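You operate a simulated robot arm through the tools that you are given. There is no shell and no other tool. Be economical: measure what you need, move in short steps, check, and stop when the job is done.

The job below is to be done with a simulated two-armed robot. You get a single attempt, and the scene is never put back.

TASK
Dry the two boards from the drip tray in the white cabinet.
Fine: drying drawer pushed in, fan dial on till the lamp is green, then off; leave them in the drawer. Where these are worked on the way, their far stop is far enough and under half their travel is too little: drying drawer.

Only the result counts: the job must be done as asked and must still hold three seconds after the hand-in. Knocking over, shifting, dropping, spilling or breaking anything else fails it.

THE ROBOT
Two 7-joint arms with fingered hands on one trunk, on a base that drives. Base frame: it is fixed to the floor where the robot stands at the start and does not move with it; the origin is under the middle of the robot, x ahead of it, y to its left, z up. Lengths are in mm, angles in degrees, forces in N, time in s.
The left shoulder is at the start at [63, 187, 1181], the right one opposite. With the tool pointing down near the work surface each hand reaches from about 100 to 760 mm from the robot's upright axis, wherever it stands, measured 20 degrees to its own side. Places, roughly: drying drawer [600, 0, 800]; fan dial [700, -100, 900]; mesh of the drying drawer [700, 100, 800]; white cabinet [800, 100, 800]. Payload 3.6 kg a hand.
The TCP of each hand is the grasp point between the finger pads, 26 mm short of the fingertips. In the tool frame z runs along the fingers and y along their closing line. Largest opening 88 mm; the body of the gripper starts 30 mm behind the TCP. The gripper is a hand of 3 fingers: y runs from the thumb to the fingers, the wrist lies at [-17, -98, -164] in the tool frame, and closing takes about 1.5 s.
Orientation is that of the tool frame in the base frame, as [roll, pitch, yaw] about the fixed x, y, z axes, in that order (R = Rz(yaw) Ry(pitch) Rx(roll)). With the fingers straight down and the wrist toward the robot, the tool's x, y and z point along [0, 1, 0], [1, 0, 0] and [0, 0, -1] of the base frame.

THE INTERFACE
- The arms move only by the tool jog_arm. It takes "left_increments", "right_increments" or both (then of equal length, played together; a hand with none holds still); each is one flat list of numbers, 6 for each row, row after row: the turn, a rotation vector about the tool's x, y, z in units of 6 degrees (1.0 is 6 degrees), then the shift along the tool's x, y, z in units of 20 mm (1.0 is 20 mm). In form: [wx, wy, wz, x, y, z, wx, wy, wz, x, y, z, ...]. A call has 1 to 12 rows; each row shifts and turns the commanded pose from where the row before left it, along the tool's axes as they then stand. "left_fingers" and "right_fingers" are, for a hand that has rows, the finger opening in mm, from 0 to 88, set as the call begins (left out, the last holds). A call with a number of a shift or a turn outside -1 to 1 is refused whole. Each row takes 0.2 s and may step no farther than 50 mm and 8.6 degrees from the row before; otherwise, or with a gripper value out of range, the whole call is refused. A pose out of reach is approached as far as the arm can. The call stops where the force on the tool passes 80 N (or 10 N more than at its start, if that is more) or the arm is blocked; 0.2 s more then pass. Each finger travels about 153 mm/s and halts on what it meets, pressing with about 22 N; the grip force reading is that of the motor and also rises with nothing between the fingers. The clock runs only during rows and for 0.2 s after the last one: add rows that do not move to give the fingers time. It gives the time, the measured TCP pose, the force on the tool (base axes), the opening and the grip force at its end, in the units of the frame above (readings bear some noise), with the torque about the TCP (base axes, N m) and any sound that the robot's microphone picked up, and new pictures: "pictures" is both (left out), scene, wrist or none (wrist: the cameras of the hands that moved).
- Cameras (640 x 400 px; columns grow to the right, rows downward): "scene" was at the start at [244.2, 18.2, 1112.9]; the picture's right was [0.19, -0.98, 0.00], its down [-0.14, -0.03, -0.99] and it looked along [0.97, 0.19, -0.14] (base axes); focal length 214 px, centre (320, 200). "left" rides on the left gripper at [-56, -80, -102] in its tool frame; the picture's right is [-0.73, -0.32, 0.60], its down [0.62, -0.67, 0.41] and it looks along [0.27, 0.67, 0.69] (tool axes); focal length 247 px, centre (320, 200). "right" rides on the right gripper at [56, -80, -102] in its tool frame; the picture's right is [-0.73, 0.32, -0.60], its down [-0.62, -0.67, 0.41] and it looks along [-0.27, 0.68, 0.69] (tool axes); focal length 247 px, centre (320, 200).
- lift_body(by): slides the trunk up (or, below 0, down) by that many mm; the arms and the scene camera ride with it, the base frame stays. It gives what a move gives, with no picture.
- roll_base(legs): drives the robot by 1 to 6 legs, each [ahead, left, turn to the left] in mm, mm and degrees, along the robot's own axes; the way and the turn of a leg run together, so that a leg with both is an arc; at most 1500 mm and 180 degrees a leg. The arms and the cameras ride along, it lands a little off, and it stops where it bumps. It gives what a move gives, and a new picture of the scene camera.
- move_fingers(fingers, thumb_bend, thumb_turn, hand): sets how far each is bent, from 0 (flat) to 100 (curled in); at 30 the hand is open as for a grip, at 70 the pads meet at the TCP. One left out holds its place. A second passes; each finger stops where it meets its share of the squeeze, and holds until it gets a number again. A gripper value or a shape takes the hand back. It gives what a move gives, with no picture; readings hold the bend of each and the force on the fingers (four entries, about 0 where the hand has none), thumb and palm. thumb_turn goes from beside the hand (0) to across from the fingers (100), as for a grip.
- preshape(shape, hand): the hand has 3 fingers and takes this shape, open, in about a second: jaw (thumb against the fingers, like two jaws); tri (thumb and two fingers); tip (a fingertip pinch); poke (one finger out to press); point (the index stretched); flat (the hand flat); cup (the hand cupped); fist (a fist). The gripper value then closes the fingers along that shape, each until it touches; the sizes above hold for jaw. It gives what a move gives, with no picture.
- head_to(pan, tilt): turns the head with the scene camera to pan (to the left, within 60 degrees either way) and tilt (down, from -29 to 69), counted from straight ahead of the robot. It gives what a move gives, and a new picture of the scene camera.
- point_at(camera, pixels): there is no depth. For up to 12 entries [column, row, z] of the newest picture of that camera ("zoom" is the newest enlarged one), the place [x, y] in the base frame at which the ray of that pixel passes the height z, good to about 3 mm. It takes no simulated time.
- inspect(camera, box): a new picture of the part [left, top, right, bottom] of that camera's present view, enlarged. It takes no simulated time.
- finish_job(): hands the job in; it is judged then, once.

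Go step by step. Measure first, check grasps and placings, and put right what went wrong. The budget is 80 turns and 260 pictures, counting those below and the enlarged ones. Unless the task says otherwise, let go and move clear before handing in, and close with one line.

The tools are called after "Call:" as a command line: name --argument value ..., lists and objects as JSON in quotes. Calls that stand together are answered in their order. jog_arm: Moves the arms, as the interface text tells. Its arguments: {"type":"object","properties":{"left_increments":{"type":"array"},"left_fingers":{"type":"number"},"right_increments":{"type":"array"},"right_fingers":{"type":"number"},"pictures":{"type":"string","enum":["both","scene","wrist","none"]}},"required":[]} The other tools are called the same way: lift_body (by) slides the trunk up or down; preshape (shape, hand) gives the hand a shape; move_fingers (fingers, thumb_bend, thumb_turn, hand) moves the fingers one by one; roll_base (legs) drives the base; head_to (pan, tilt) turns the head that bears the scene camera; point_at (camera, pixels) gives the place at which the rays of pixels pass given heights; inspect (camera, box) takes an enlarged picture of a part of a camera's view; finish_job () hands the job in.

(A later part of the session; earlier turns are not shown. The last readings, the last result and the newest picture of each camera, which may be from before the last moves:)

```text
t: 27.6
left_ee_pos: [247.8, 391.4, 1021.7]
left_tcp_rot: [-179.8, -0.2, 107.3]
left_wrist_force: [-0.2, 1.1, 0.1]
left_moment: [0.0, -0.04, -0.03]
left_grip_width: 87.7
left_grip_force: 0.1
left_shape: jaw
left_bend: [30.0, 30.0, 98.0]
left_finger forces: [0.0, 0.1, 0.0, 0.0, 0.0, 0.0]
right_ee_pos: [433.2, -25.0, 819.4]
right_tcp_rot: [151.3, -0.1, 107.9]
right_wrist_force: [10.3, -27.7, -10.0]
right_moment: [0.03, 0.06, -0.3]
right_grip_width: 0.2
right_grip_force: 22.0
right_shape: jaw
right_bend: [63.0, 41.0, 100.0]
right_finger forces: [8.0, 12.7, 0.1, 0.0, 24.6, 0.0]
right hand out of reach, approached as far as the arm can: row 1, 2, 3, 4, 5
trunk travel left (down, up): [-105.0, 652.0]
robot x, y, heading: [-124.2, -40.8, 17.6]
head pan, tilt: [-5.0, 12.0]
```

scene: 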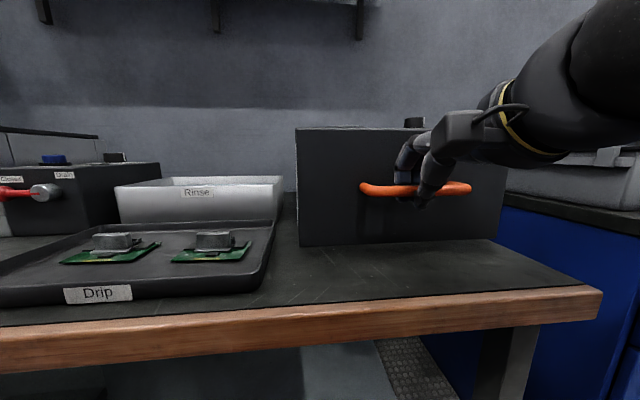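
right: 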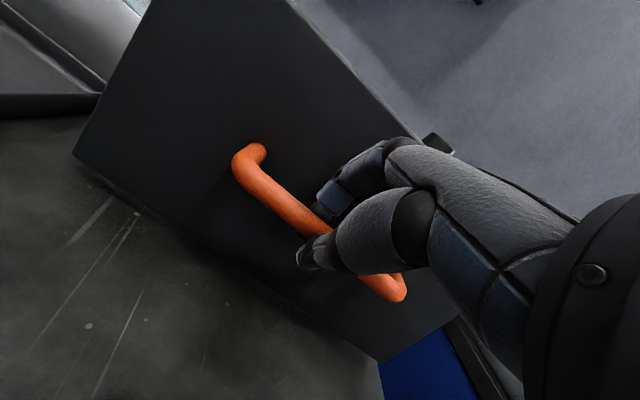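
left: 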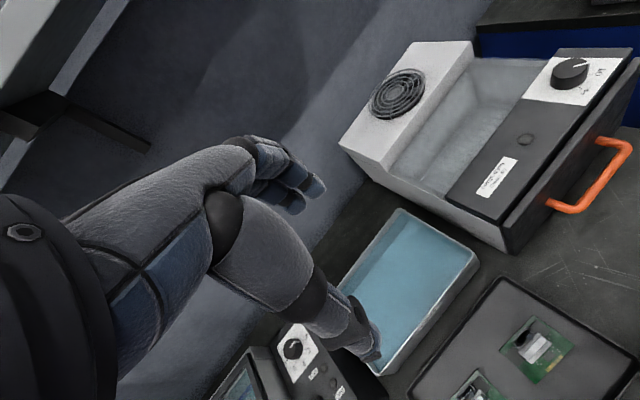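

The arm is out of room, so I'll pull with the base instead: back 70 mm with the hand holding on.

Call:
roll_base --legs '[[-70, 0, 0]]'

```text
t: 28.6
left_ee_pos: [182.2, 370.4, 1021.8]
left_tcp_rot: [-179.9, -0.2, 107.3]
left_wrist_force: [0.1, -1.2, 0.1]
left_moment: [0.02, 0.02, 0.02]
left_grip_width: 87.5
left_grip_force: 0.0
left_shape: jaw
left_bend: [30.0, 30.0, 98.0]
left_finger forces: [0.0, 0.1, 0.0, 0.0, 0.1, 0.0]
right_ee_pos: [365.5, -45.1, 819.0]
right_tcp_rot: [151.4, -0.1, 108.1]
right_wrist_force: [8.3, -27.3, -9.0]
right_moment: [0.06, 0.07, -0.35]
right_grip_width: 0.0
right_grip_force: 22.0
right_shape: jaw
right_bend: [62.0, 42.0, 100.0]
right_finger forces: [7.6, 12.5, 0.0, 0.0, 26.4, 0.0]
trunk travel left (down, up): [-105.0, 652.0]
robot x, y, heading: [-192.2, -58.4, 17.2]
head pan, tilt: [-5.0, 12.0]
```

scene: 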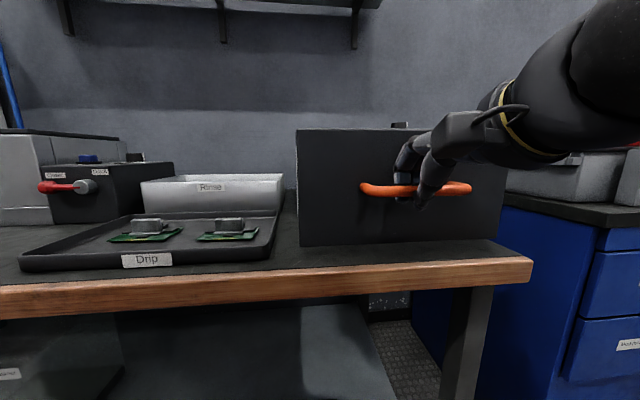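

It follows (about 183 mm open). I pull another 50 mm and watch the force.

Call:
roll_base --legs '[[-50, 0, 0]]'

Call:
inspect --camera "right" --box '[0, 0, 640, 400]'

```text
t: 29.6
left_ee_pos: [136.1, 358.4, 1020.3]
left_tcp_rot: [-179.7, -0.1, 107.3]
left_wrist_force: [-0.7, 0.5, -0.3]
left_moment: [0.03, -0.03, 0.01]
left_grip_width: 87.8
left_grip_force: 0.1
left_shape: jaw
left_bend: [30.0, 30.0, 98.0]
left_finger forces: [0.0, 0.0, 0.1, 0.0, 0.1, 0.0]
right_ee_pos: [321.8, -61.2, 818.1]
right_tcp_rot: [151.4, 0.0, 107.5]
right_wrist_force: [34.3, -6.6, -8.6]
right_moment: [-0.01, 0.15, -0.22]
right_grip_width: 1.1
right_grip_force: 22.3
right_shape: jaw
right_bend: [57.0, 44.0, 100.0]
right_finger forces: [14.0, 23.5, 0.0, 0.1, 16.4, 0.0]
trunk travel left (down, up): [-105.0, 652.0]
robot x, y, heading: [-240.3, -74.3, 17.3]
head pan, tilt: [-5.0, 12.0]
```

scene: 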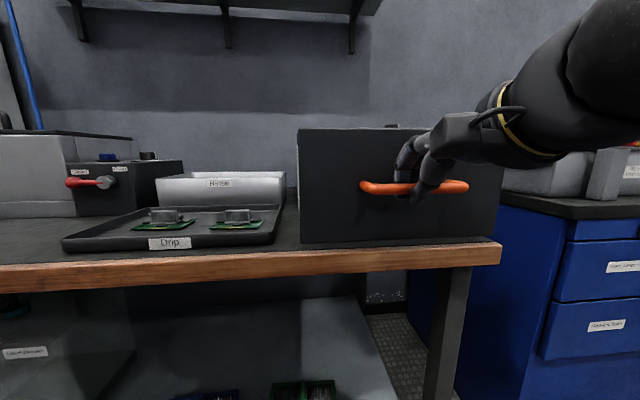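

```text
1.00 times, centred on (320, 200) of right (not enlarged: the box is as wide or as high as the picture)
```

zoom: 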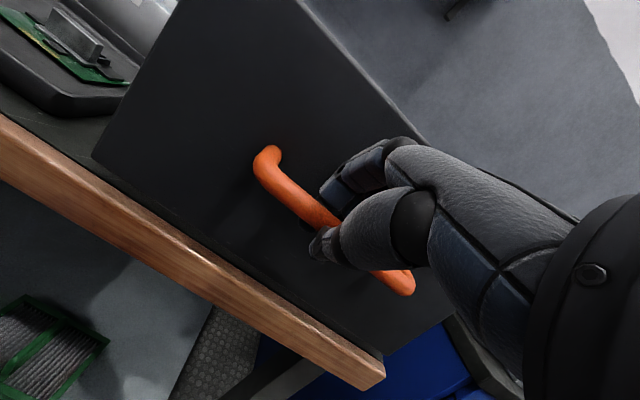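

The force of +34 N shows the drawer at its far stop (about 225 mm). I release and retract the hand along its fingers.

Call:
jog_arm --right_increments '[0, 0, 0, 0, 0, 0, 0, 0, 0, 0, 0, 0, 0, 0, 0, 0, 0, 0, 0, 0, 0, 0, 0, 0, 0, 0, 0, 0, 0, -0.8, 0, 0, 0, 0, 0, -0.9, 0, 0, 0, 0, 0, -0.9, 0, 0, 0, 0, 0, -0.9, 0, 0, 0, 0, 0, -0.9, 0, 0, 0, 0, 0, -0.9]' --right_fingers 46 --pictures "both"

```text
t: 31.8
left_ee_pos: [132.3, 358.2, 1020.9]
left_tcp_rot: [-179.9, 0.0, 107.2]
left_wrist_force: [-0.1, -0.5, -0.2]
left_moment: [0.02, -0.01, 0.03]
left_grip_width: 87.8
left_grip_force: 0.2
left_shape: jaw
left_bend: [30.0, 30.0, 98.0]
left_finger forces: [0.1, 0.0, 0.0, 0.0, 0.0, 0.0]
right_ee_pos: [301.1, -46.8, 915.8]
right_tcp_rot: [151.2, 0.3, 107.4]
right_wrist_force: [0.8, 0.0, 0.3]
right_moment: [-0.01, 0.01, 0.01]
right_grip_width: 45.7
right_grip_force: 0.2
right_shape: jaw
right_bend: [42.0, 66.0, 100.0]
right_finger forces: [0.0, 0.1, 0.1, 0.0, 0.0, 0.0]
right hand out of reach, approached as far as the arm can: row 5, 6, 7, 8, 9, 10
trunk travel left (down, up): [-105.0, 652.0]
robot x, y, heading: [-243.1, -75.3, 17.6]
head pan, tilt: [-5.0, 12.0]
```

scene: 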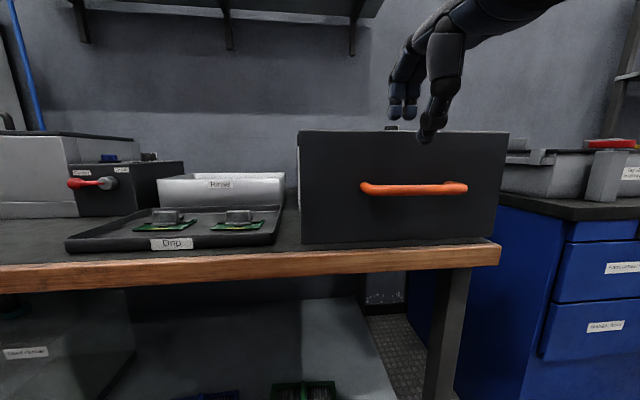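
right: 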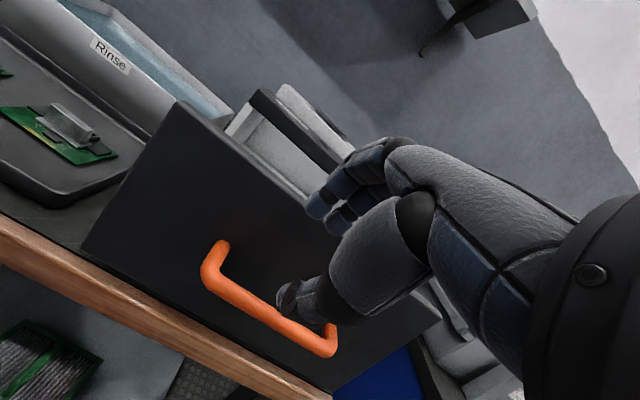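

Drawer open and the hand is clear. I raise the trunk, drive forward again with raised arms, and look down into the drawer.

Call:
lift_body --by 220

Call:
roll_base --legs '[[180, 0, 0]]'

Call:
head_to --pan 0 --tilt 45

```text
t: 34.1
left_ee_pos: [132.7, 359.1, 1241.5]
left_tcp_rot: [-179.9, 0.0, 107.4]
left_wrist_force: [-0.5, -0.2, 0.6]
left_moment: [-0.04, 0.01, 0.03]
left_grip_width: 87.7
left_grip_force: 0.1
left_shape: jaw
left_bend: [30.0, 30.0, 98.0]
left_finger forces: [0.0, 0.1, 0.0, 0.0, 0.1, 0.1]
right_ee_pos: [302.3, -46.9, 1132.8]
right_tcp_rot: [151.2, 0.2, 107.5]
right_wrist_force: [0.6, -0.4, -0.1]
right_moment: [-0.01, 0.0, 0.0]
right_grip_width: 46.0
right_grip_force: 0.1
right_shape: jaw
right_bend: [42.0, 66.0, 100.0]
right_finger forces: [0.1, 0.0, 0.1, 0.1, 0.0, 0.1]
trunk travel left (down, up): [-325.0, 432.0]
robot x, y, heading: [-238.7, -75.4, 17.1]
head pan, tilt: [-5.0, 12.0]
```

```text
t: 35.6
left_ee_pos: [310.1, 411.5, 1240.3]
left_tcp_rot: [-180.0, -0.1, 107.2]
left_wrist_force: [0.1, -0.1, 0.8]
left_moment: [0.0, 0.0, 0.02]
left_grip_width: 87.7
left_grip_force: 0.1
left_shape: jaw
left_bend: [30.0, 30.0, 98.0]
left_finger forces: [0.0, 0.0, 0.0, 0.0, 0.0, 0.0]
right_ee_pos: [480.1, 6.4, 1133.9]
right_tcp_rot: [151.2, 0.2, 107.4]
right_wrist_force: [0.1, 0.1, -0.4]
right_moment: [0.01, -0.02, -0.03]
right_grip_width: 45.9
right_grip_force: 0.1
right_shape: jaw
right_bend: [42.0, 66.0, 100.0]
right_finger forces: [0.0, 0.0, 0.0, 0.1, 0.0, 0.0]
trunk travel left (down, up): [-325.0, 432.0]
robot x, y, heading: [-64.1, -19.8, 17.2]
head pan, tilt: [-5.0, 12.0]
```

scene: 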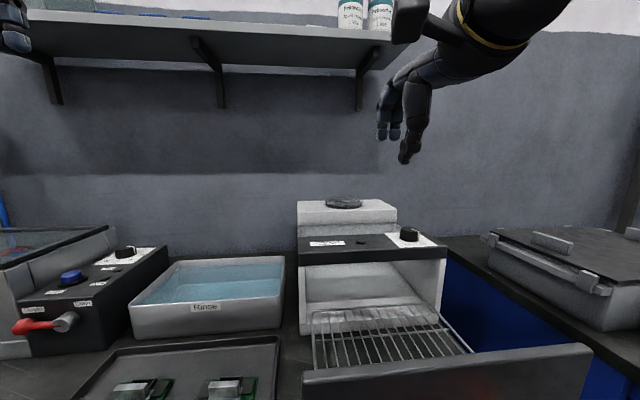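

```text
t: 36.6
left_ee_pos: [308.3, 411.7, 1241.7]
left_tcp_rot: [-179.8, 0.0, 107.2]
left_wrist_force: [0.3, -0.6, -0.2]
left_moment: [0.0, 0.01, -0.03]
left_grip_width: 87.7
left_grip_force: 0.2
left_shape: jaw
left_bend: [30.0, 30.0, 98.0]
left_finger forces: [0.1, 0.0, 0.0, 0.0, 0.1, 0.1]
right_ee_pos: [479.0, 6.0, 1135.6]
right_tcp_rot: [151.2, 0.2, 107.3]
right_wrist_force: [-0.3, 0.3, -0.5]
right_moment: [0.02, 0.01, 0.04]
right_grip_width: 45.8
right_grip_force: 0.1
right_shape: jaw
right_bend: [42.0, 66.0, 100.0]
right_finger forces: [0.0, 0.0, 0.0, 0.1, 0.1, 0.0]
trunk travel left (down, up): [-325.0, 432.0]
robot x, y, heading: [-63.4, -19.4, 17.4]
head pan, tilt: [0.0, 45.0]
```

scene: 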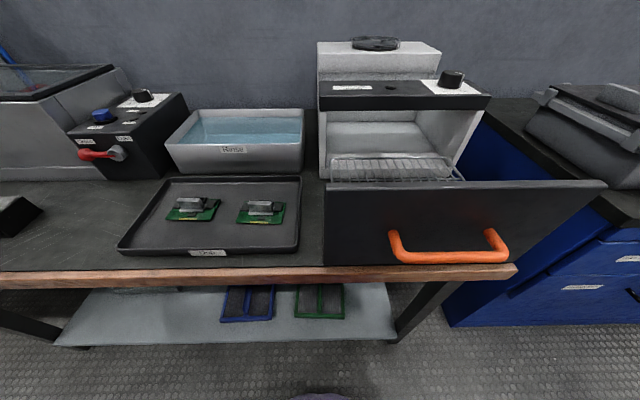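

The face hides the mesh from the head, so I look with the right wrist camera, and raise the trunk 150 mm for the head.

Call:
lift_body --by 150

Call:
head_to --pan 0 --tilt 52

Call:
inspect --camera "right" --box '[0, 0, 640, 400]'

Call:
inspect --camera "left" --box '[0, 0, 640, 400]'

```text
t: 38.4
left_ee_pos: [308.7, 412.1, 1391.5]
left_tcp_rot: [-179.8, -0.1, 107.2]
left_wrist_force: [-0.6, 0.8, 0.2]
left_moment: [0.0, -0.01, -0.01]
left_grip_width: 87.5
left_grip_force: 0.0
left_shape: jaw
left_bend: [30.0, 30.0, 98.0]
left_finger forces: [0.0, 0.0, 0.0, 0.0, 0.1, 0.0]
right_ee_pos: [478.9, 5.2, 1284.0]
right_tcp_rot: [151.2, 0.3, 107.3]
right_wrist_force: [0.1, 0.3, 0.2]
right_moment: [-0.02, 0.01, -0.01]
right_grip_width: 45.6
right_grip_force: 0.2
right_shape: jaw
right_bend: [42.0, 66.0, 100.0]
right_finger forces: [0.1, 0.0, 0.0, 0.0, 0.1, 0.0]
trunk travel left (down, up): [-475.0, 282.0]
robot x, y, heading: [-68.8, -20.9, 17.1]
head pan, tilt: [0.0, 45.0]
```

```text
t: 39.0
left_ee_pos: [308.3, 412.0, 1392.1]
left_tcp_rot: [-179.9, -0.1, 107.2]
left_wrist_force: [0.6, -0.7, 0.4]
left_moment: [0.0, 0.01, 0.01]
left_grip_width: 87.9
left_grip_force: 0.1
left_shape: jaw
left_bend: [30.0, 30.0, 98.0]
left_finger forces: [0.0, 0.1, 0.0, 0.0, 0.1, 0.1]
right_ee_pos: [477.8, 6.3, 1285.9]
right_tcp_rot: [151.2, 0.3, 107.3]
right_wrist_force: [0.5, -0.3, 0.5]
right_moment: [0.01, -0.03, -0.02]
right_grip_width: 45.9
right_grip_force: 0.0
right_shape: jaw
right_bend: [42.0, 66.0, 100.0]
right_finger forces: [0.0, 0.0, 0.0, 0.0, 0.1, 0.0]
trunk travel left (down, up): [-475.0, 282.0]
robot x, y, heading: [-63.2, -24.4, 17.4]
head pan, tilt: [0.0, 52.0]
```

scene: 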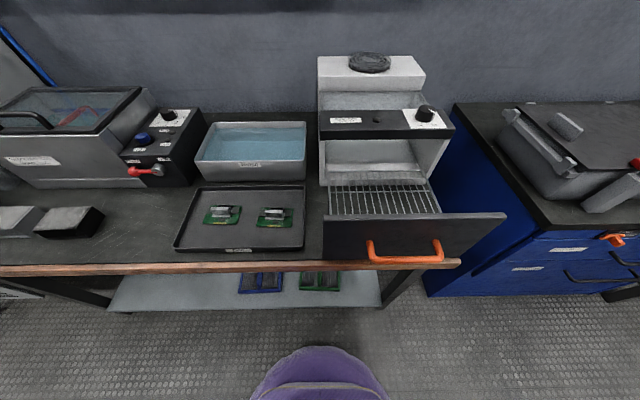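

```text
1.00 times, centred on (320, 200) of right (not enlarged: the box is as wide or as high as the picture)
```

zoom: 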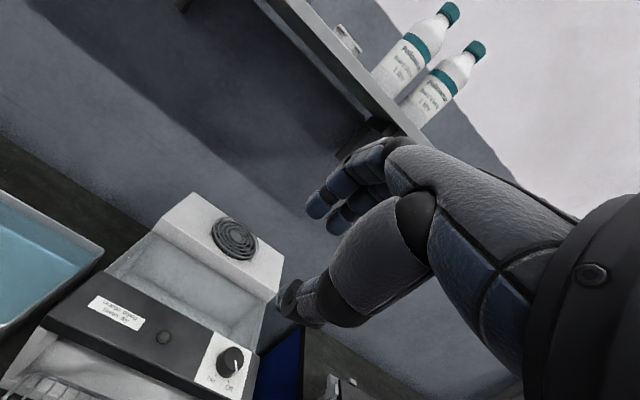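

```text
1.00 times, centred on (320, 200) of left (not enlarged: the box is as wide or as high as the picture)
```

zoom: 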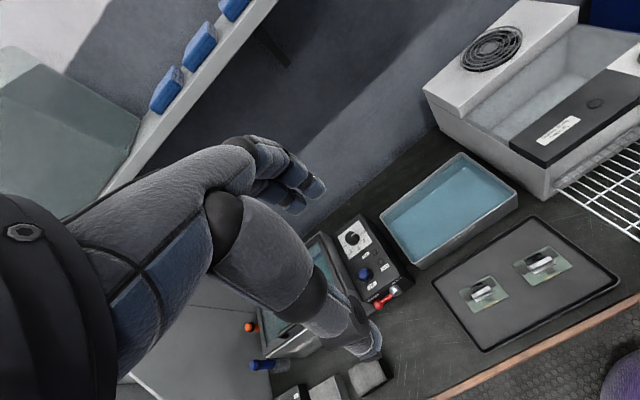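

Now the mesh is visible around (385,200). I enlarge both the drawer and boards.

Call:
inspect --camera "scene" --box '[310, 80, 520, 270]'

Call:
inspect --camera "scene" --box '[160, 180, 320, 260]'

Call:
point_at --camera "zoom" --pixels '[[320, 200, 760], [320, 200, 730]]'

```text
2.11 times, centred on (415, 175) of scene
```

zoom: 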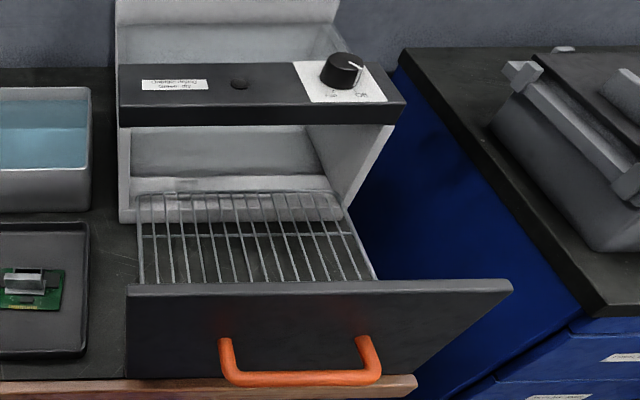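

```text
4.00 times, centred on (240, 220) of scene
```

zoom: 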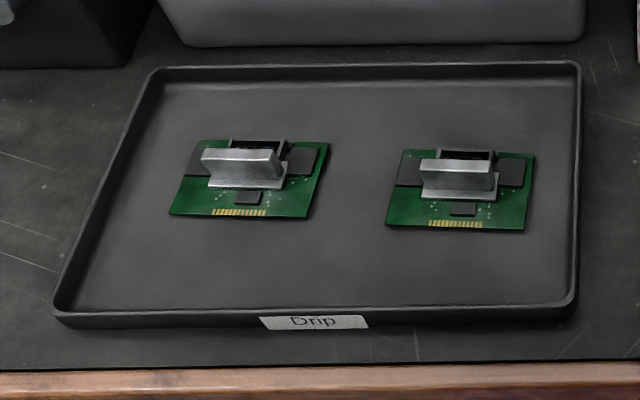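

```text
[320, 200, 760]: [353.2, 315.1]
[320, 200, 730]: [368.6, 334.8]
```

I take matched rays for the fins and board corners from the scene zoom and a left-camera zoom, plus mesh points.

Call:
point_at --camera "zoom" --pixels '[[404, 150, 735], [534, 153, 735], [526, 231, 735], [386, 226, 735], [421, 161, 760], [492, 161, 760], [200, 141, 735], [330, 145, 735], [313, 218, 735], [169, 213, 735], [203, 150, 760], [278, 152, 760]]'

Call:
inspect --camera "left" --box '[440, 220, 600, 320]'

Call:
point_at --camera "scene" --pixels '[[329, 212, 780], [329, 212, 800], [441, 213, 780], [441, 213, 800], [329, 174, 780], [329, 174, 800], [424, 174, 780], [424, 174, 800], [324, 217, 900], [503, 214, 900], [421, 106, 932], [376, 120, 900]]'

```text
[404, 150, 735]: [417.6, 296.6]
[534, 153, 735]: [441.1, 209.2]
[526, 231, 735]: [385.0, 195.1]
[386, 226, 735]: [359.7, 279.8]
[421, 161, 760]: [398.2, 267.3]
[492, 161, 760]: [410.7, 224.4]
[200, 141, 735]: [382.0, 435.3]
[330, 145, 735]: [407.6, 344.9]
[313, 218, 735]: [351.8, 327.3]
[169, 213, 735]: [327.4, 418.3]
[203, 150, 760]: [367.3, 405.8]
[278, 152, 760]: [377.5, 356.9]
```

```text
4.00 times, centred on (520, 270) of left
```

zoom: 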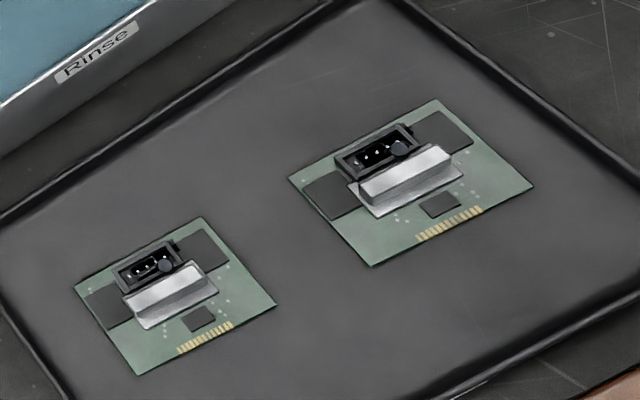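

```text
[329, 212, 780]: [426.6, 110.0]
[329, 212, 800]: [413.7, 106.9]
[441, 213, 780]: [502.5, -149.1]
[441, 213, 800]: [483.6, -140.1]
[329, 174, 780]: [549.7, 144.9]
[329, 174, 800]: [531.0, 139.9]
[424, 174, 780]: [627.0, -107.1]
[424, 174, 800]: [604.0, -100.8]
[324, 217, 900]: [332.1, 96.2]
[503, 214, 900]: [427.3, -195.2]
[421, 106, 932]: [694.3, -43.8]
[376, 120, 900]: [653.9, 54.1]
```

Call:
point_at --camera "zoom" --pixels '[[288, 179, 735], [438, 99, 735], [535, 185, 735], [373, 266, 735], [360, 186, 760], [436, 145, 760], [123, 298, 760], [196, 262, 760], [75, 290, 735], [202, 217, 735], [277, 306, 735], [141, 375, 735]]'

Call:
point_at --camera "zoom" --pixels '[[360, 186, 780], [436, 145, 780], [123, 298, 780], [196, 262, 780], [370, 207, 760], [456, 163, 760], [418, 155, 760], [380, 195, 760]]'

```text
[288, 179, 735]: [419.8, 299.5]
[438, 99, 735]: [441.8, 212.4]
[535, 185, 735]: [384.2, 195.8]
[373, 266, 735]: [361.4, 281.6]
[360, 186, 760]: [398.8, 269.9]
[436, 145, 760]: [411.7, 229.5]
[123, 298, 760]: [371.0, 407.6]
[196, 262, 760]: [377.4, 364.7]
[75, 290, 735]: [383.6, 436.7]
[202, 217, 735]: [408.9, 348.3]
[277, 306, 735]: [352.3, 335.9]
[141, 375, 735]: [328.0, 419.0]
```

```text
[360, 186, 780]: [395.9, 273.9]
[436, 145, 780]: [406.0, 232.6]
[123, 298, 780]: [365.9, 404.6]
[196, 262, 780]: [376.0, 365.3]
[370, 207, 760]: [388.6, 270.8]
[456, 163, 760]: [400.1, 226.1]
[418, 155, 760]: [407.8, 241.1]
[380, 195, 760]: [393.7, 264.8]
```

Scene and left-camera rays agree: boards at z≈735, fin tops at z≈760, fin centres about (400,247) and (368,381), aligned with the robot's heading. I lower the trunk again, move the right hand aside and bring the left hand above the right-hand board.

Call:
lift_body --by -150

Call:
jog_arm --left_increments '[0, 0, 0, -0.77, 0.163, 1, 0, 0, 0, -0.77, 0.163, 1, 0, 0, 0, -0.77, 0.163, 1, 0, 0, 0, -0.77, 0.163, 1, 0, 0, 0, -0.77, 0.163, 1, 0, 0, 0, -0.77, 0.163, 1, 0, 0, 0, -0.77, 0.163, 1, 0, 0, 0, -0.77, 0.163, 1, 0, 0, 0, -0.77, 0.163, 1, 0, 0, 0, -0.77, 0.163, 1, 0, 0, 0, -0.77, 0.163, 1, 0, 0, 0, -0.77, 0.163, 1]' --right_increments '[0, 0, 0, -0.9, -0.3, -0.2, 0, 0, 0, -0.9, -0.3, -0.2, 0, 0, 0, -0.9, -0.3, -0.2, 0, 0, 0, -0.9, -0.3, -0.2, 0, 0, 0, -0.9, -0.3, -0.2, 0, 0, 0, -0.9, -0.3, -0.2, 0, 0, 0, -0.9, -0.3, -0.2, 0, 0, 0, -0.9, -0.3, -0.2, 0, 0, 0, -0.9, -0.3, -0.2, 0, 0, 0, -0.9, -0.3, -0.2, 0, 0, 0, 0, 0, 0, 0, 0, 0, 0, 0, 0]' --left_fingers 60 --pictures "none"

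Call:
jog_arm --left_increments '[0, 0, 0, 0, 0, 1, 0, 0, 0, 0, 0, 1, 0, 0, 0, 0, 0, 1, 0, 0, 0, 0, 0, 1, 0, 0, 0, 0, 0, 1, 0, 0, 0, 0, 0, 1, 0, 0, 0, 0, 0, 1]' --pictures "both"

```text
t: 40.8
left_ee_pos: [308.1, 411.4, 1241.7]
left_tcp_rot: [180.0, 0.0, 107.2]
left_wrist_force: [0.1, 0.2, 0.8]
left_moment: [-0.01, -0.01, -0.01]
left_grip_width: 87.8
left_grip_force: 0.0
left_shape: jaw
left_bend: [30.0, 30.0, 98.0]
left_finger forces: [0.1, 0.0, 0.1, 0.0, 0.1, 0.1]
right_ee_pos: [478.0, 5.1, 1134.4]
right_tcp_rot: [151.0, 0.2, 107.1]
right_wrist_force: [-0.3, -0.2, 0.3]
right_moment: [0.01, -0.03, -0.02]
right_grip_width: 46.1
right_grip_force: 0.0
right_shape: jaw
right_bend: [42.0, 66.0, 100.0]
right_finger forces: [0.0, 0.0, 0.0, 0.1, 0.0, 0.1]
trunk travel left (down, up): [-325.0, 432.0]
robot x, y, heading: [-67.7, -18.5, 17.2]
head pan, tilt: [0.0, 52.0]
```

```text
t: 43.4
left_ee_pos: [400.4, 246.9, 1002.5]
left_tcp_rot: [180.0, -0.1, 107.2]
left_wrist_force: [-0.5, 0.4, 0.3]
left_moment: [-0.01, 0.02, -0.02]
left_grip_width: 60.3
left_grip_force: 0.1
left_shape: jaw
left_bend: [36.0, 57.0, 99.0]
left_finger forces: [0.1, 0.0, 0.1, 0.0, 0.0, 0.0]
right_ee_pos: [464.6, -187.0, 1142.5]
right_tcp_rot: [151.2, 0.3, 107.4]
right_wrist_force: [0.7, 0.0, 0.9]
right_moment: [0.02, -0.04, 0.0]
right_grip_width: 45.8
right_grip_force: 0.0
right_shape: jaw
right_bend: [42.0, 66.0, 100.0]
right_finger forces: [0.0, 0.0, 0.1, 0.0, 0.1, 0.0]
trunk travel left (down, up): [-325.0, 432.0]
robot x, y, heading: [-65.4, -18.8, 17.1]
head pan, tilt: [0.0, 52.0]
```

```text
t: 45.0
left_ee_pos: [403.0, 246.0, 860.6]
left_tcp_rot: [180.0, 0.0, 107.2]
left_wrist_force: [0.4, 0.9, -0.1]
left_moment: [-0.03, -0.02, 0.01]
left_grip_width: 60.4
left_grip_force: 0.1
left_shape: jaw
left_bend: [36.0, 57.0, 99.0]
left_finger forces: [0.1, 0.0, 0.1, 0.0, 0.0, 0.1]
right_ee_pos: [466.6, -186.1, 1142.5]
right_tcp_rot: [151.2, 0.3, 107.3]
right_wrist_force: [0.0, -0.7, -0.5]
right_moment: [0.0, -0.05, 0.01]
right_grip_width: 45.9
right_grip_force: 0.1
right_shape: jaw
right_bend: [42.0, 66.0, 100.0]
right_finger forces: [0.0, 0.0, 0.0, 0.0, 0.0, 0.1]
trunk travel left (down, up): [-325.0, 432.0]
robot x, y, heading: [-67.5, -17.9, 17.3]
head pan, tilt: [0.0, 52.0]
```

scene: 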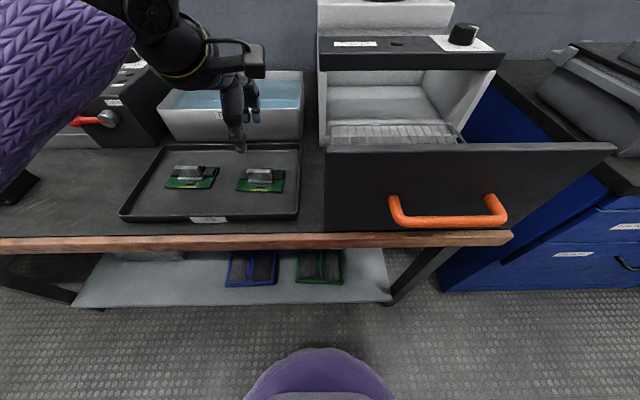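
left: 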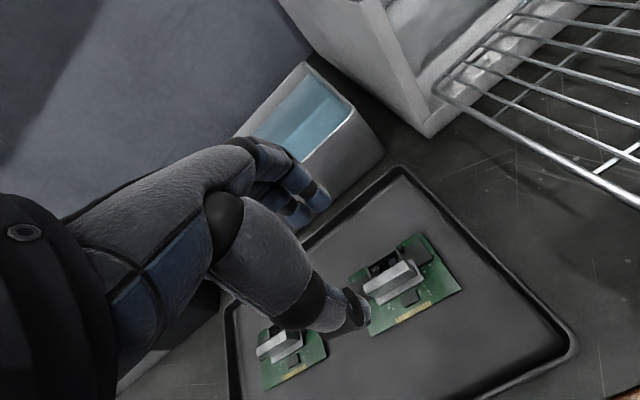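

The hand is above the board. I enlarge the left view to refine the fin and see the connector behind it.

Call:
inspect --camera "left" --box '[330, 220, 480, 345]'

Call:
point_at --camera "left" --pixels '[[430, 95, 790], [430, 95, 770], [612, 205, 790], [612, 205, 770]]'

```text
3.20 times, centred on (405, 282) of left
```

zoom: 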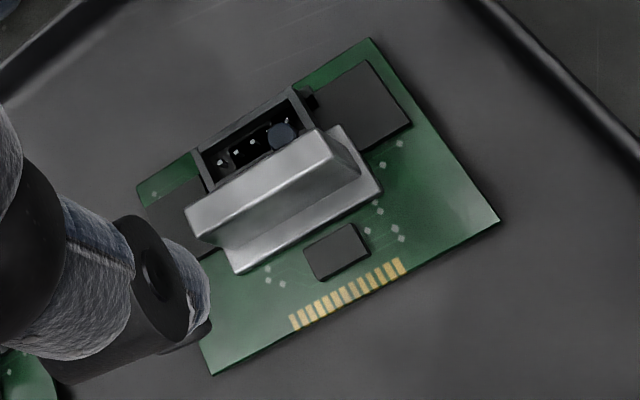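

```text
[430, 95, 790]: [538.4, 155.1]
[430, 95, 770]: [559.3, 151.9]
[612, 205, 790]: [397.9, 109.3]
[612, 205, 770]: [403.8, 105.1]
```

Call:
point_at --camera "zoom" --pixels '[[185, 208, 760], [315, 130, 760], [217, 243, 760], [352, 165, 760], [235, 273, 742], [380, 190, 742], [200, 150, 750], [292, 92, 750], [205, 190, 745]]'

Call:
inspect --camera "scene" --box '[220, 150, 300, 200]'

```text
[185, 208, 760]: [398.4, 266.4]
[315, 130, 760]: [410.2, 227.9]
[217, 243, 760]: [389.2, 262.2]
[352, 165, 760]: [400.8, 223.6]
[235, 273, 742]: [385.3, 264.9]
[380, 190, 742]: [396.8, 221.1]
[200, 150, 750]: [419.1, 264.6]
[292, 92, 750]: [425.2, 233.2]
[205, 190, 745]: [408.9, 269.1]
```

```text
8.00 times, centred on (260, 175) of scene
```

zoom: 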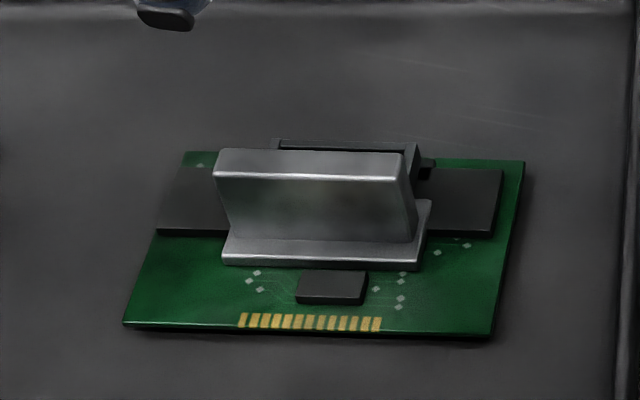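

The fin is 10 mm thick with its centre at (400,245), and there is a gap of about 7 mm to the connector. I descend to TCP z≈777 so only the fingertips straddle the fin.

Call:
jog_arm --left_increments '[0, 0, 0, 0, -0.03, 0.84, 0, 0, 0, 0, -0.03, 0.84, 0, 0, 0, 0, -0.03, 0.84, 0, 0, 0, 0, -0.03, 0.84, 0, 0, 0, 0, -0.03, 0.84]' --left_fingers 50 --pictures "both"

Call:
inspect --camera "scene" --box '[190, 110, 310, 200]'

Call:
inspect --camera "left" --box '[240, 120, 440, 320]'

```text
t: 46.2
left_ee_pos: [397.9, 247.1, 777.2]
left_tcp_rot: [-180.0, 0.0, 107.2]
left_wrist_force: [0.0, -0.4, 0.0]
left_moment: [-0.01, 0.03, -0.03]
left_grip_width: 50.7
left_grip_force: 0.0
left_shape: jaw
left_bend: [40.0, 64.0, 100.0]
left_finger forces: [0.1, 0.0, 0.0, 0.0, 0.1, 0.1]
right_ee_pos: [465.3, -186.5, 1143.3]
right_tcp_rot: [151.2, 0.3, 107.4]
right_wrist_force: [-0.5, 0.9, -0.3]
right_moment: [-0.02, -0.01, -0.02]
right_grip_width: 46.0
right_grip_force: 0.1
right_shape: jaw
right_bend: [42.0, 66.0, 100.0]
right_finger forces: [0.0, 0.0, 0.1, 0.0, 0.0, 0.1]
trunk travel left (down, up): [-325.0, 432.0]
robot x, y, heading: [-65.3, -23.5, 17.3]
head pan, tilt: [0.0, 52.0]
```

scene: 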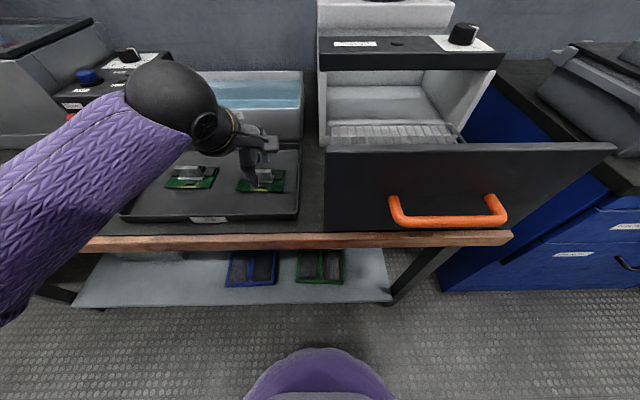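
left: 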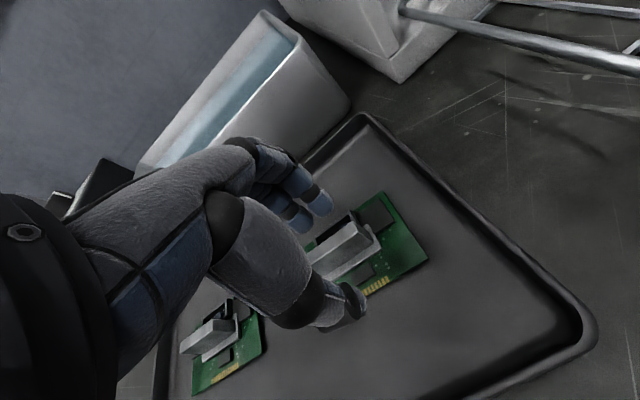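

```text
4.44 times, centred on (250, 155) of scene
```

zoom: 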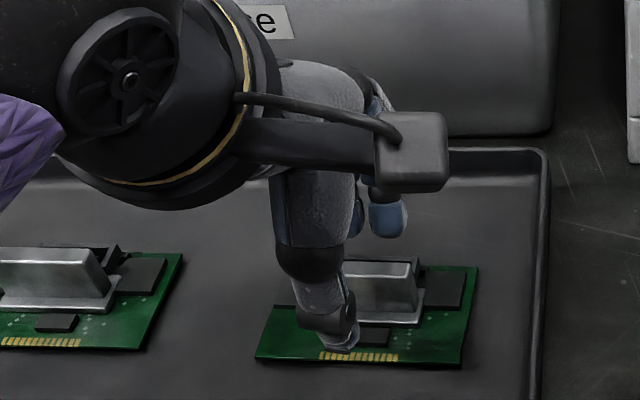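

```text
2.00 times, centred on (340, 220) of left
```

zoom: 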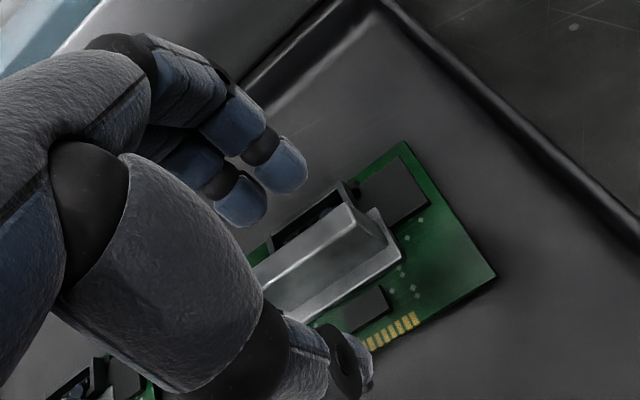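

Thumb and fingers straddle the fin. I close and check.

Call:
jog_arm --left_increments '[0, 0, 0, 0, 0, 0, 0, 0, 0, 0, 0, 0, 0, 0, 0, 0, 0, 0, 0, 0, 0, 0, 0, 0, 0, 0, 0, 0, 0, 0, 0, 0, 0, 0, 0, 0, 0, 0, 0, 0, 0, 0]' --left_fingers 0 --pictures "none"

Call:
inspect --camera "scene" --box '[190, 110, 310, 200]'

Call:
inspect --camera "left" --box '[240, 120, 440, 320]'

```text
t: 47.8
left_ee_pos: [399.7, 245.0, 780.7]
left_tcp_rot: [179.7, 0.2, 107.3]
left_wrist_force: [2.6, 1.8, 23.2]
left_moment: [-0.02, -0.14, 0.0]
left_grip_width: 0.6
left_grip_force: 22.2
left_shape: jaw
left_bend: [72.0, 75.0, 100.0]
left_finger forces: [0.0, 0.0, 0.1, 0.0, 31.6, 0.1]
right_ee_pos: [463.0, -187.2, 1143.4]
right_tcp_rot: [151.1, 0.1, 107.3]
right_wrist_force: [-0.8, 0.2, -0.8]
right_moment: [-0.03, 0.04, -0.02]
right_grip_width: 46.0
right_grip_force: 0.0
right_shape: jaw
right_bend: [42.0, 66.0, 100.0]
right_finger forces: [0.0, 0.0, 0.1, 0.0, 0.0, 0.1]
trunk travel left (down, up): [-325.0, 432.0]
robot x, y, heading: [-66.2, -22.7, 17.2]
head pan, tilt: [0.0, 52.0]
```

```text
4.44 times, centred on (250, 155) of scene
```

zoom: 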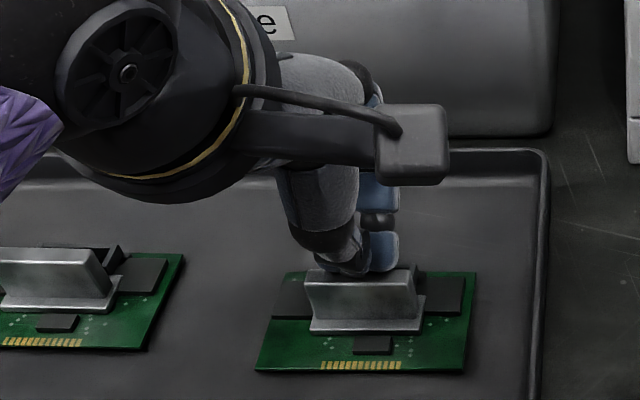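

```text
2.00 times, centred on (340, 220) of left
```

zoom: 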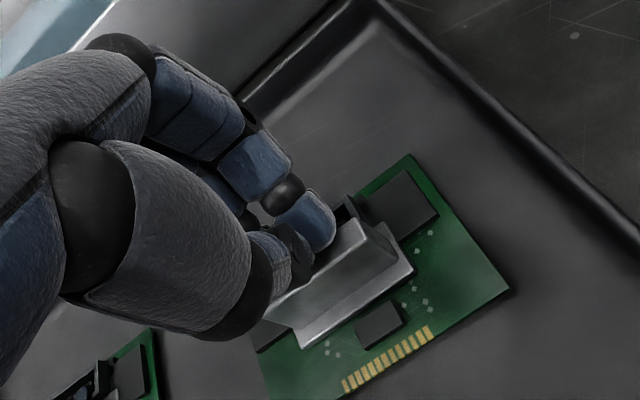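

The fingertips closed on top of the fin: curled tips ride higher than I assumed. I open to 30 mm from slightly above and then go about 15 mm lower.

Call:
jog_arm --left_increments '[0, 0, 0, 0, 0, -0.8, 0, 0, 0, 0, 0, 0, 0, 0, 0, 0, 0, 0, 0, 0, 0, 0, 0, 0.45, 0, 0, 0, 0, 0, 0.45]' --left_fingers 32 --pictures "none"

Call:
inspect --camera "scene" --box '[190, 110, 310, 200]'

Call:
inspect --camera "left" --box '[240, 120, 440, 320]'

```text
t: 49.0
left_ee_pos: [398.0, 246.1, 775.4]
left_tcp_rot: [-179.8, 0.0, 107.2]
left_wrist_force: [-0.3, 0.4, 0.5]
left_moment: [0.0, 0.06, 0.02]
left_grip_width: 31.3
left_grip_force: 0.0
left_shape: jaw
left_bend: [49.0, 72.0, 100.0]
left_finger forces: [0.0, 0.0, 0.0, 0.0, 0.1, 0.0]
right_ee_pos: [464.3, -186.8, 1143.1]
right_tcp_rot: [151.1, 0.3, 107.4]
right_wrist_force: [0.4, 0.3, -0.7]
right_moment: [-0.02, 0.0, -0.01]
right_grip_width: 46.2
right_grip_force: 0.0
right_shape: jaw
right_bend: [42.0, 66.0, 100.0]
right_finger forces: [0.1, 0.1, 0.0, 0.1, 0.0, 0.1]
trunk travel left (down, up): [-325.0, 432.0]
robot x, y, heading: [-68.1, -21.4, 17.1]
head pan, tilt: [0.0, 52.0]
```

```text
4.44 times, centred on (250, 155) of scene
```

zoom: 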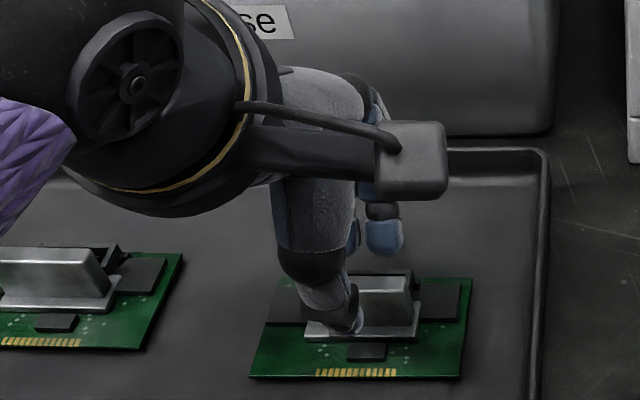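

```text
2.00 times, centred on (340, 220) of left
```

zoom: 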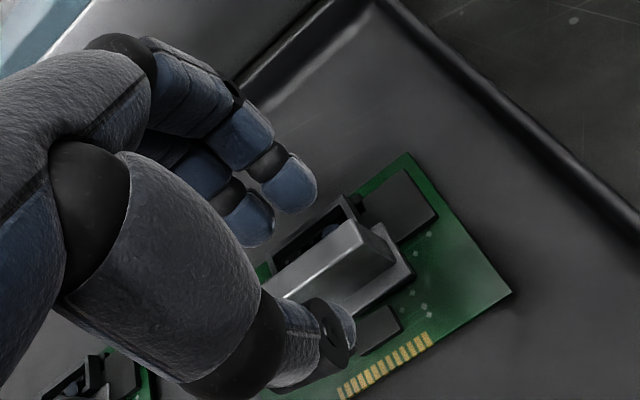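

The thumb is in front of the fin and the fingers hover behind it. I lower 11 mm more, watching the force, then close.

Call:
jog_arm --left_increments '[0, 0, 0, 0, 0, 0.28, 0, 0, 0, 0, 0, 0.27]' --pictures "none"

Call:
inspect --camera "left" --box '[240, 120, 440, 320]'

```text
t: 49.6
left_ee_pos: [398.8, 245.6, 765.6]
left_tcp_rot: [-180.0, 0.0, 107.2]
left_wrist_force: [-0.6, -0.4, 2.1]
left_moment: [0.02, -0.01, -0.03]
left_grip_width: 31.8
left_grip_force: 0.0
left_shape: jaw
left_bend: [49.0, 72.0, 100.0]
left_finger forces: [0.6, 0.6, 0.0, 0.1, 0.0, 0.0]
right_ee_pos: [465.7, -185.9, 1143.1]
right_tcp_rot: [151.2, 0.3, 107.3]
right_wrist_force: [-0.1, -0.3, 0.4]
right_moment: [0.02, -0.02, 0.01]
right_grip_width: 46.0
right_grip_force: 0.0
right_shape: jaw
right_bend: [42.0, 66.0, 100.0]
right_finger forces: [0.1, 0.0, 0.1, 0.0, 0.0, 0.1]
trunk travel left (down, up): [-325.0, 432.0]
robot x, y, heading: [-67.9, -23.3, 17.1]
head pan, tilt: [0.0, 52.0]
```

```text
2.00 times, centred on (340, 220) of left
```

zoom: 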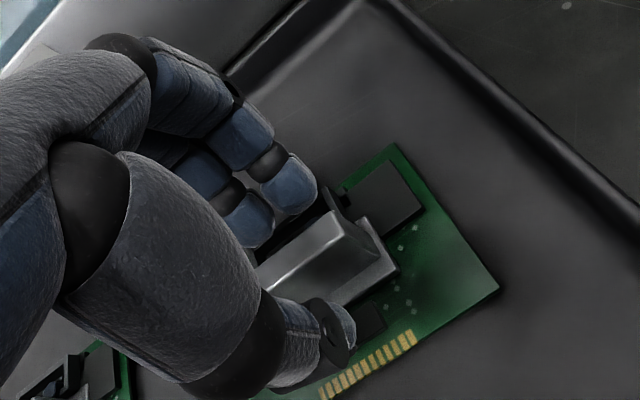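

Fingers just touch the connector (0.6 N). I close now.

Call:
jog_arm --left_increments '[0, 0, 0, 0, 0, 0, 0, 0, 0, 0, 0, 0, 0, 0, 0, 0, 0, 0, 0, 0, 0, 0, 0, 0, 0, 0, 0, 0, 0, 0, 0, 0, 0, 0, 0, 0, 0, 0, 0, 0, 0, 0]' --left_fingers 0 --pictures "none"

Call:
inspect --camera "scene" --box '[190, 110, 310, 200]'

Call:
inspect --camera "left" --box '[240, 120, 440, 320]'

```text
t: 51.2
left_ee_pos: [398.8, 245.4, 765.5]
left_tcp_rot: [-180.0, 0.0, 107.3]
left_wrist_force: [0.1, 0.6, 6.5]
left_moment: [0.08, -0.19, 0.01]
left_grip_width: 21.7
left_grip_force: 22.2
left_shape: jaw
left_bend: [51.0, 75.0, 100.0]
left_finger forces: [12.0, 9.6, 0.0, 0.0, 19.5, 0.0]
right_ee_pos: [464.7, -187.1, 1142.8]
right_tcp_rot: [151.0, 0.3, 107.3]
right_wrist_force: [0.4, 0.2, 0.2]
right_moment: [0.0, -0.03, -0.01]
right_grip_width: 46.0
right_grip_force: 0.1
right_shape: jaw
right_bend: [42.0, 66.0, 100.0]
right_finger forces: [0.0, 0.0, 0.0, 0.0, 0.0, 0.0]
trunk travel left (down, up): [-325.0, 432.0]
robot x, y, heading: [-70.7, -19.2, 17.0]
head pan, tilt: [0.0, 52.0]
```

```text
4.44 times, centred on (250, 155) of scene
```

zoom: 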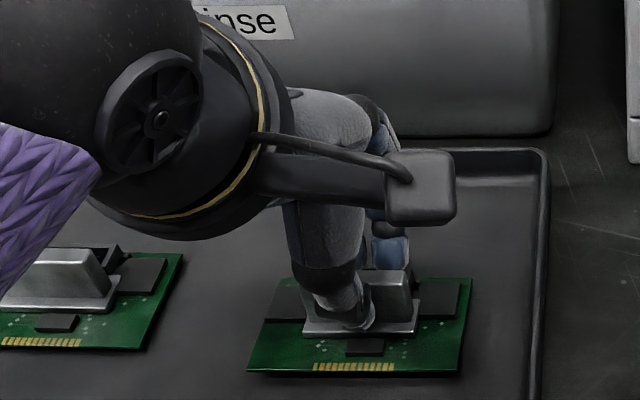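

```text
2.00 times, centred on (340, 220) of left
```

zoom: 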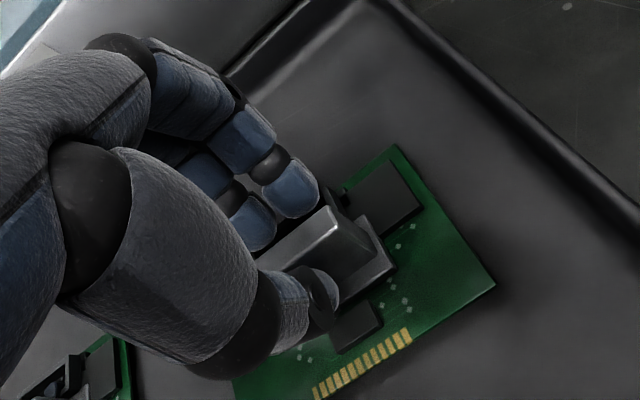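

Both sides press evenly (20 N against 12+10 N). I lift gently and check.

Call:
jog_arm --left_increments '[0, 0, 0, 0, 0, -0.4, 0, 0, 0, 0, 0, -0.5, 0, 0, 0, 0, 0, -0.6, 0, 0, 0, 0, 0, -0.8, 0, 0, 0, 0, 0, -0.8]' --pictures "none"

Call:
inspect --camera "scene" --box '[190, 80, 310, 200]'

Call:
inspect --camera "left" --box '[240, 120, 440, 320]'

```text
t: 52.4
left_ee_pos: [397.4, 246.1, 827.0]
left_tcp_rot: [-179.9, -0.1, 107.2]
left_wrist_force: [0.5, -0.2, 0.2]
left_moment: [0.03, -0.01, 0.03]
left_grip_width: 21.3
left_grip_force: 21.8
left_shape: jaw
left_bend: [51.0, 76.0, 100.0]
left_finger forces: [10.6, 9.6, 0.2, 0.0, 19.5, 0.1]
right_ee_pos: [465.0, -187.7, 1141.9]
right_tcp_rot: [151.2, 0.2, 107.4]
right_wrist_force: [0.0, -0.7, -0.2]
right_moment: [-0.01, 0.01, -0.01]
right_grip_width: 45.7
right_grip_force: 0.1
right_shape: jaw
right_bend: [42.0, 66.0, 100.0]
right_finger forces: [0.0, 0.1, 0.1, 0.1, 0.1, 0.0]
trunk travel left (down, up): [-325.0, 432.0]
robot x, y, heading: [-67.6, -19.3, 17.4]
head pan, tilt: [0.0, 52.0]
```

```text
3.33 times, centred on (250, 140) of scene
```

zoom: 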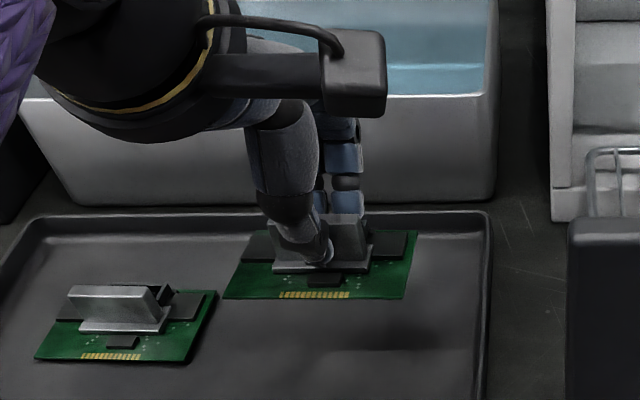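

```text
2.00 times, centred on (340, 220) of left
```

zoom: 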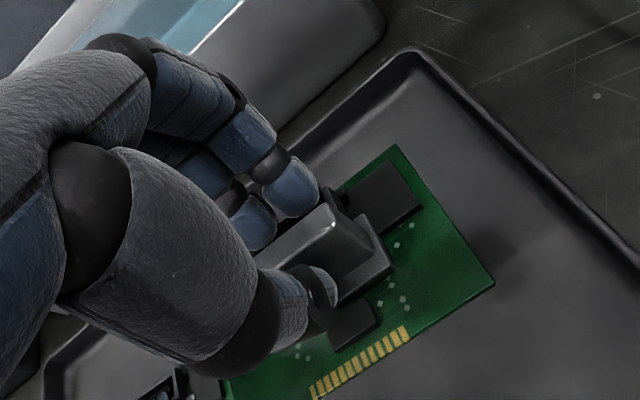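

Held firmly. I lift to z≈1000 and shift the base 210 mm to its right so the left hand reaches the drawer comfortably.

Call:
jog_arm --left_increments '[0, 0, 0, 0, 0, -0.96, 0, 0, 0, 0, 0, -0.96, 0, 0, 0, 0, 0, -0.96, 0, 0, 0, 0, 0, -0.96, 0, 0, 0, 0, 0, -0.96, 0, 0, 0, 0, 0, -0.96, 0, 0, 0, 0, 0, -0.96, 0, 0, 0, 0, 0, -0.96, 0, 0, 0, 0, 0, -0.96]' --pictures "none"

Call:
roll_base --legs '[[0, -210, 0]]'

```text
t: 54.4
left_ee_pos: [398.3, 247.0, 998.5]
left_tcp_rot: [-180.0, -0.1, 107.2]
left_wrist_force: [-0.7, -1.5, -0.7]
left_moment: [-0.03, 0.0, 0.03]
left_grip_width: 21.1
left_grip_force: 22.0
left_shape: jaw
left_bend: [51.0, 76.0, 100.0]
left_finger forces: [10.5, 9.2, 0.0, 0.0, 19.4, 0.0]
right_ee_pos: [464.8, -185.8, 1142.5]
right_tcp_rot: [151.2, 0.2, 107.3]
right_wrist_force: [0.0, 0.2, 0.5]
right_moment: [-0.01, -0.04, 0.01]
right_grip_width: 45.8
right_grip_force: 0.1
right_shape: jaw
right_bend: [42.0, 66.0, 100.0]
right_finger forces: [0.1, 0.0, 0.0, 0.0, 0.1, 0.0]
trunk travel left (down, up): [-325.0, 432.0]
robot x, y, heading: [-67.2, -18.8, 17.1]
head pan, tilt: [0.0, 52.0]
```

```text
t: 56.0
left_ee_pos: [458.6, 48.1, 998.8]
left_tcp_rot: [-179.8, -0.1, 107.3]
left_wrist_force: [-0.4, 0.1, -1.0]
left_moment: [-0.03, 0.0, 0.01]
left_grip_width: 21.1
left_grip_force: 22.1
left_shape: jaw
left_bend: [51.0, 76.0, 100.0]
left_finger forces: [10.5, 9.2, 0.0, 0.1, 19.4, 0.0]
right_ee_pos: [527.7, -384.9, 1141.7]
right_tcp_rot: [151.2, 0.2, 107.4]
right_wrist_force: [0.8, 0.0, 1.0]
right_moment: [-0.02, 0.01, -0.01]
right_grip_width: 45.7
right_grip_force: 0.1
right_shape: jaw
right_bend: [42.0, 66.0, 100.0]
right_finger forces: [0.0, 0.0, 0.1, 0.0, 0.0, 0.1]
trunk travel left (down, up): [-325.0, 432.0]
robot x, y, heading: [-5.9, -218.4, 16.9]
head pan, tilt: [0.0, 52.0]
```

scene: 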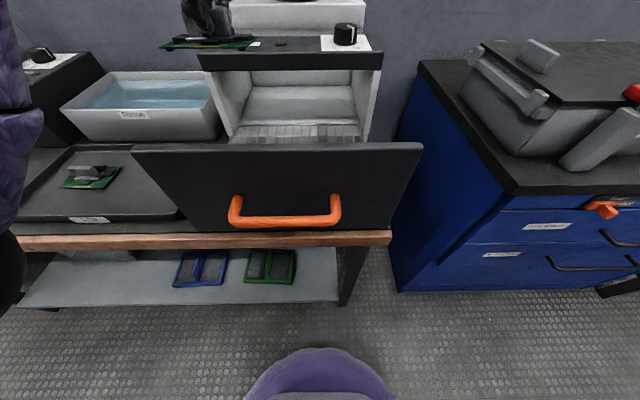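

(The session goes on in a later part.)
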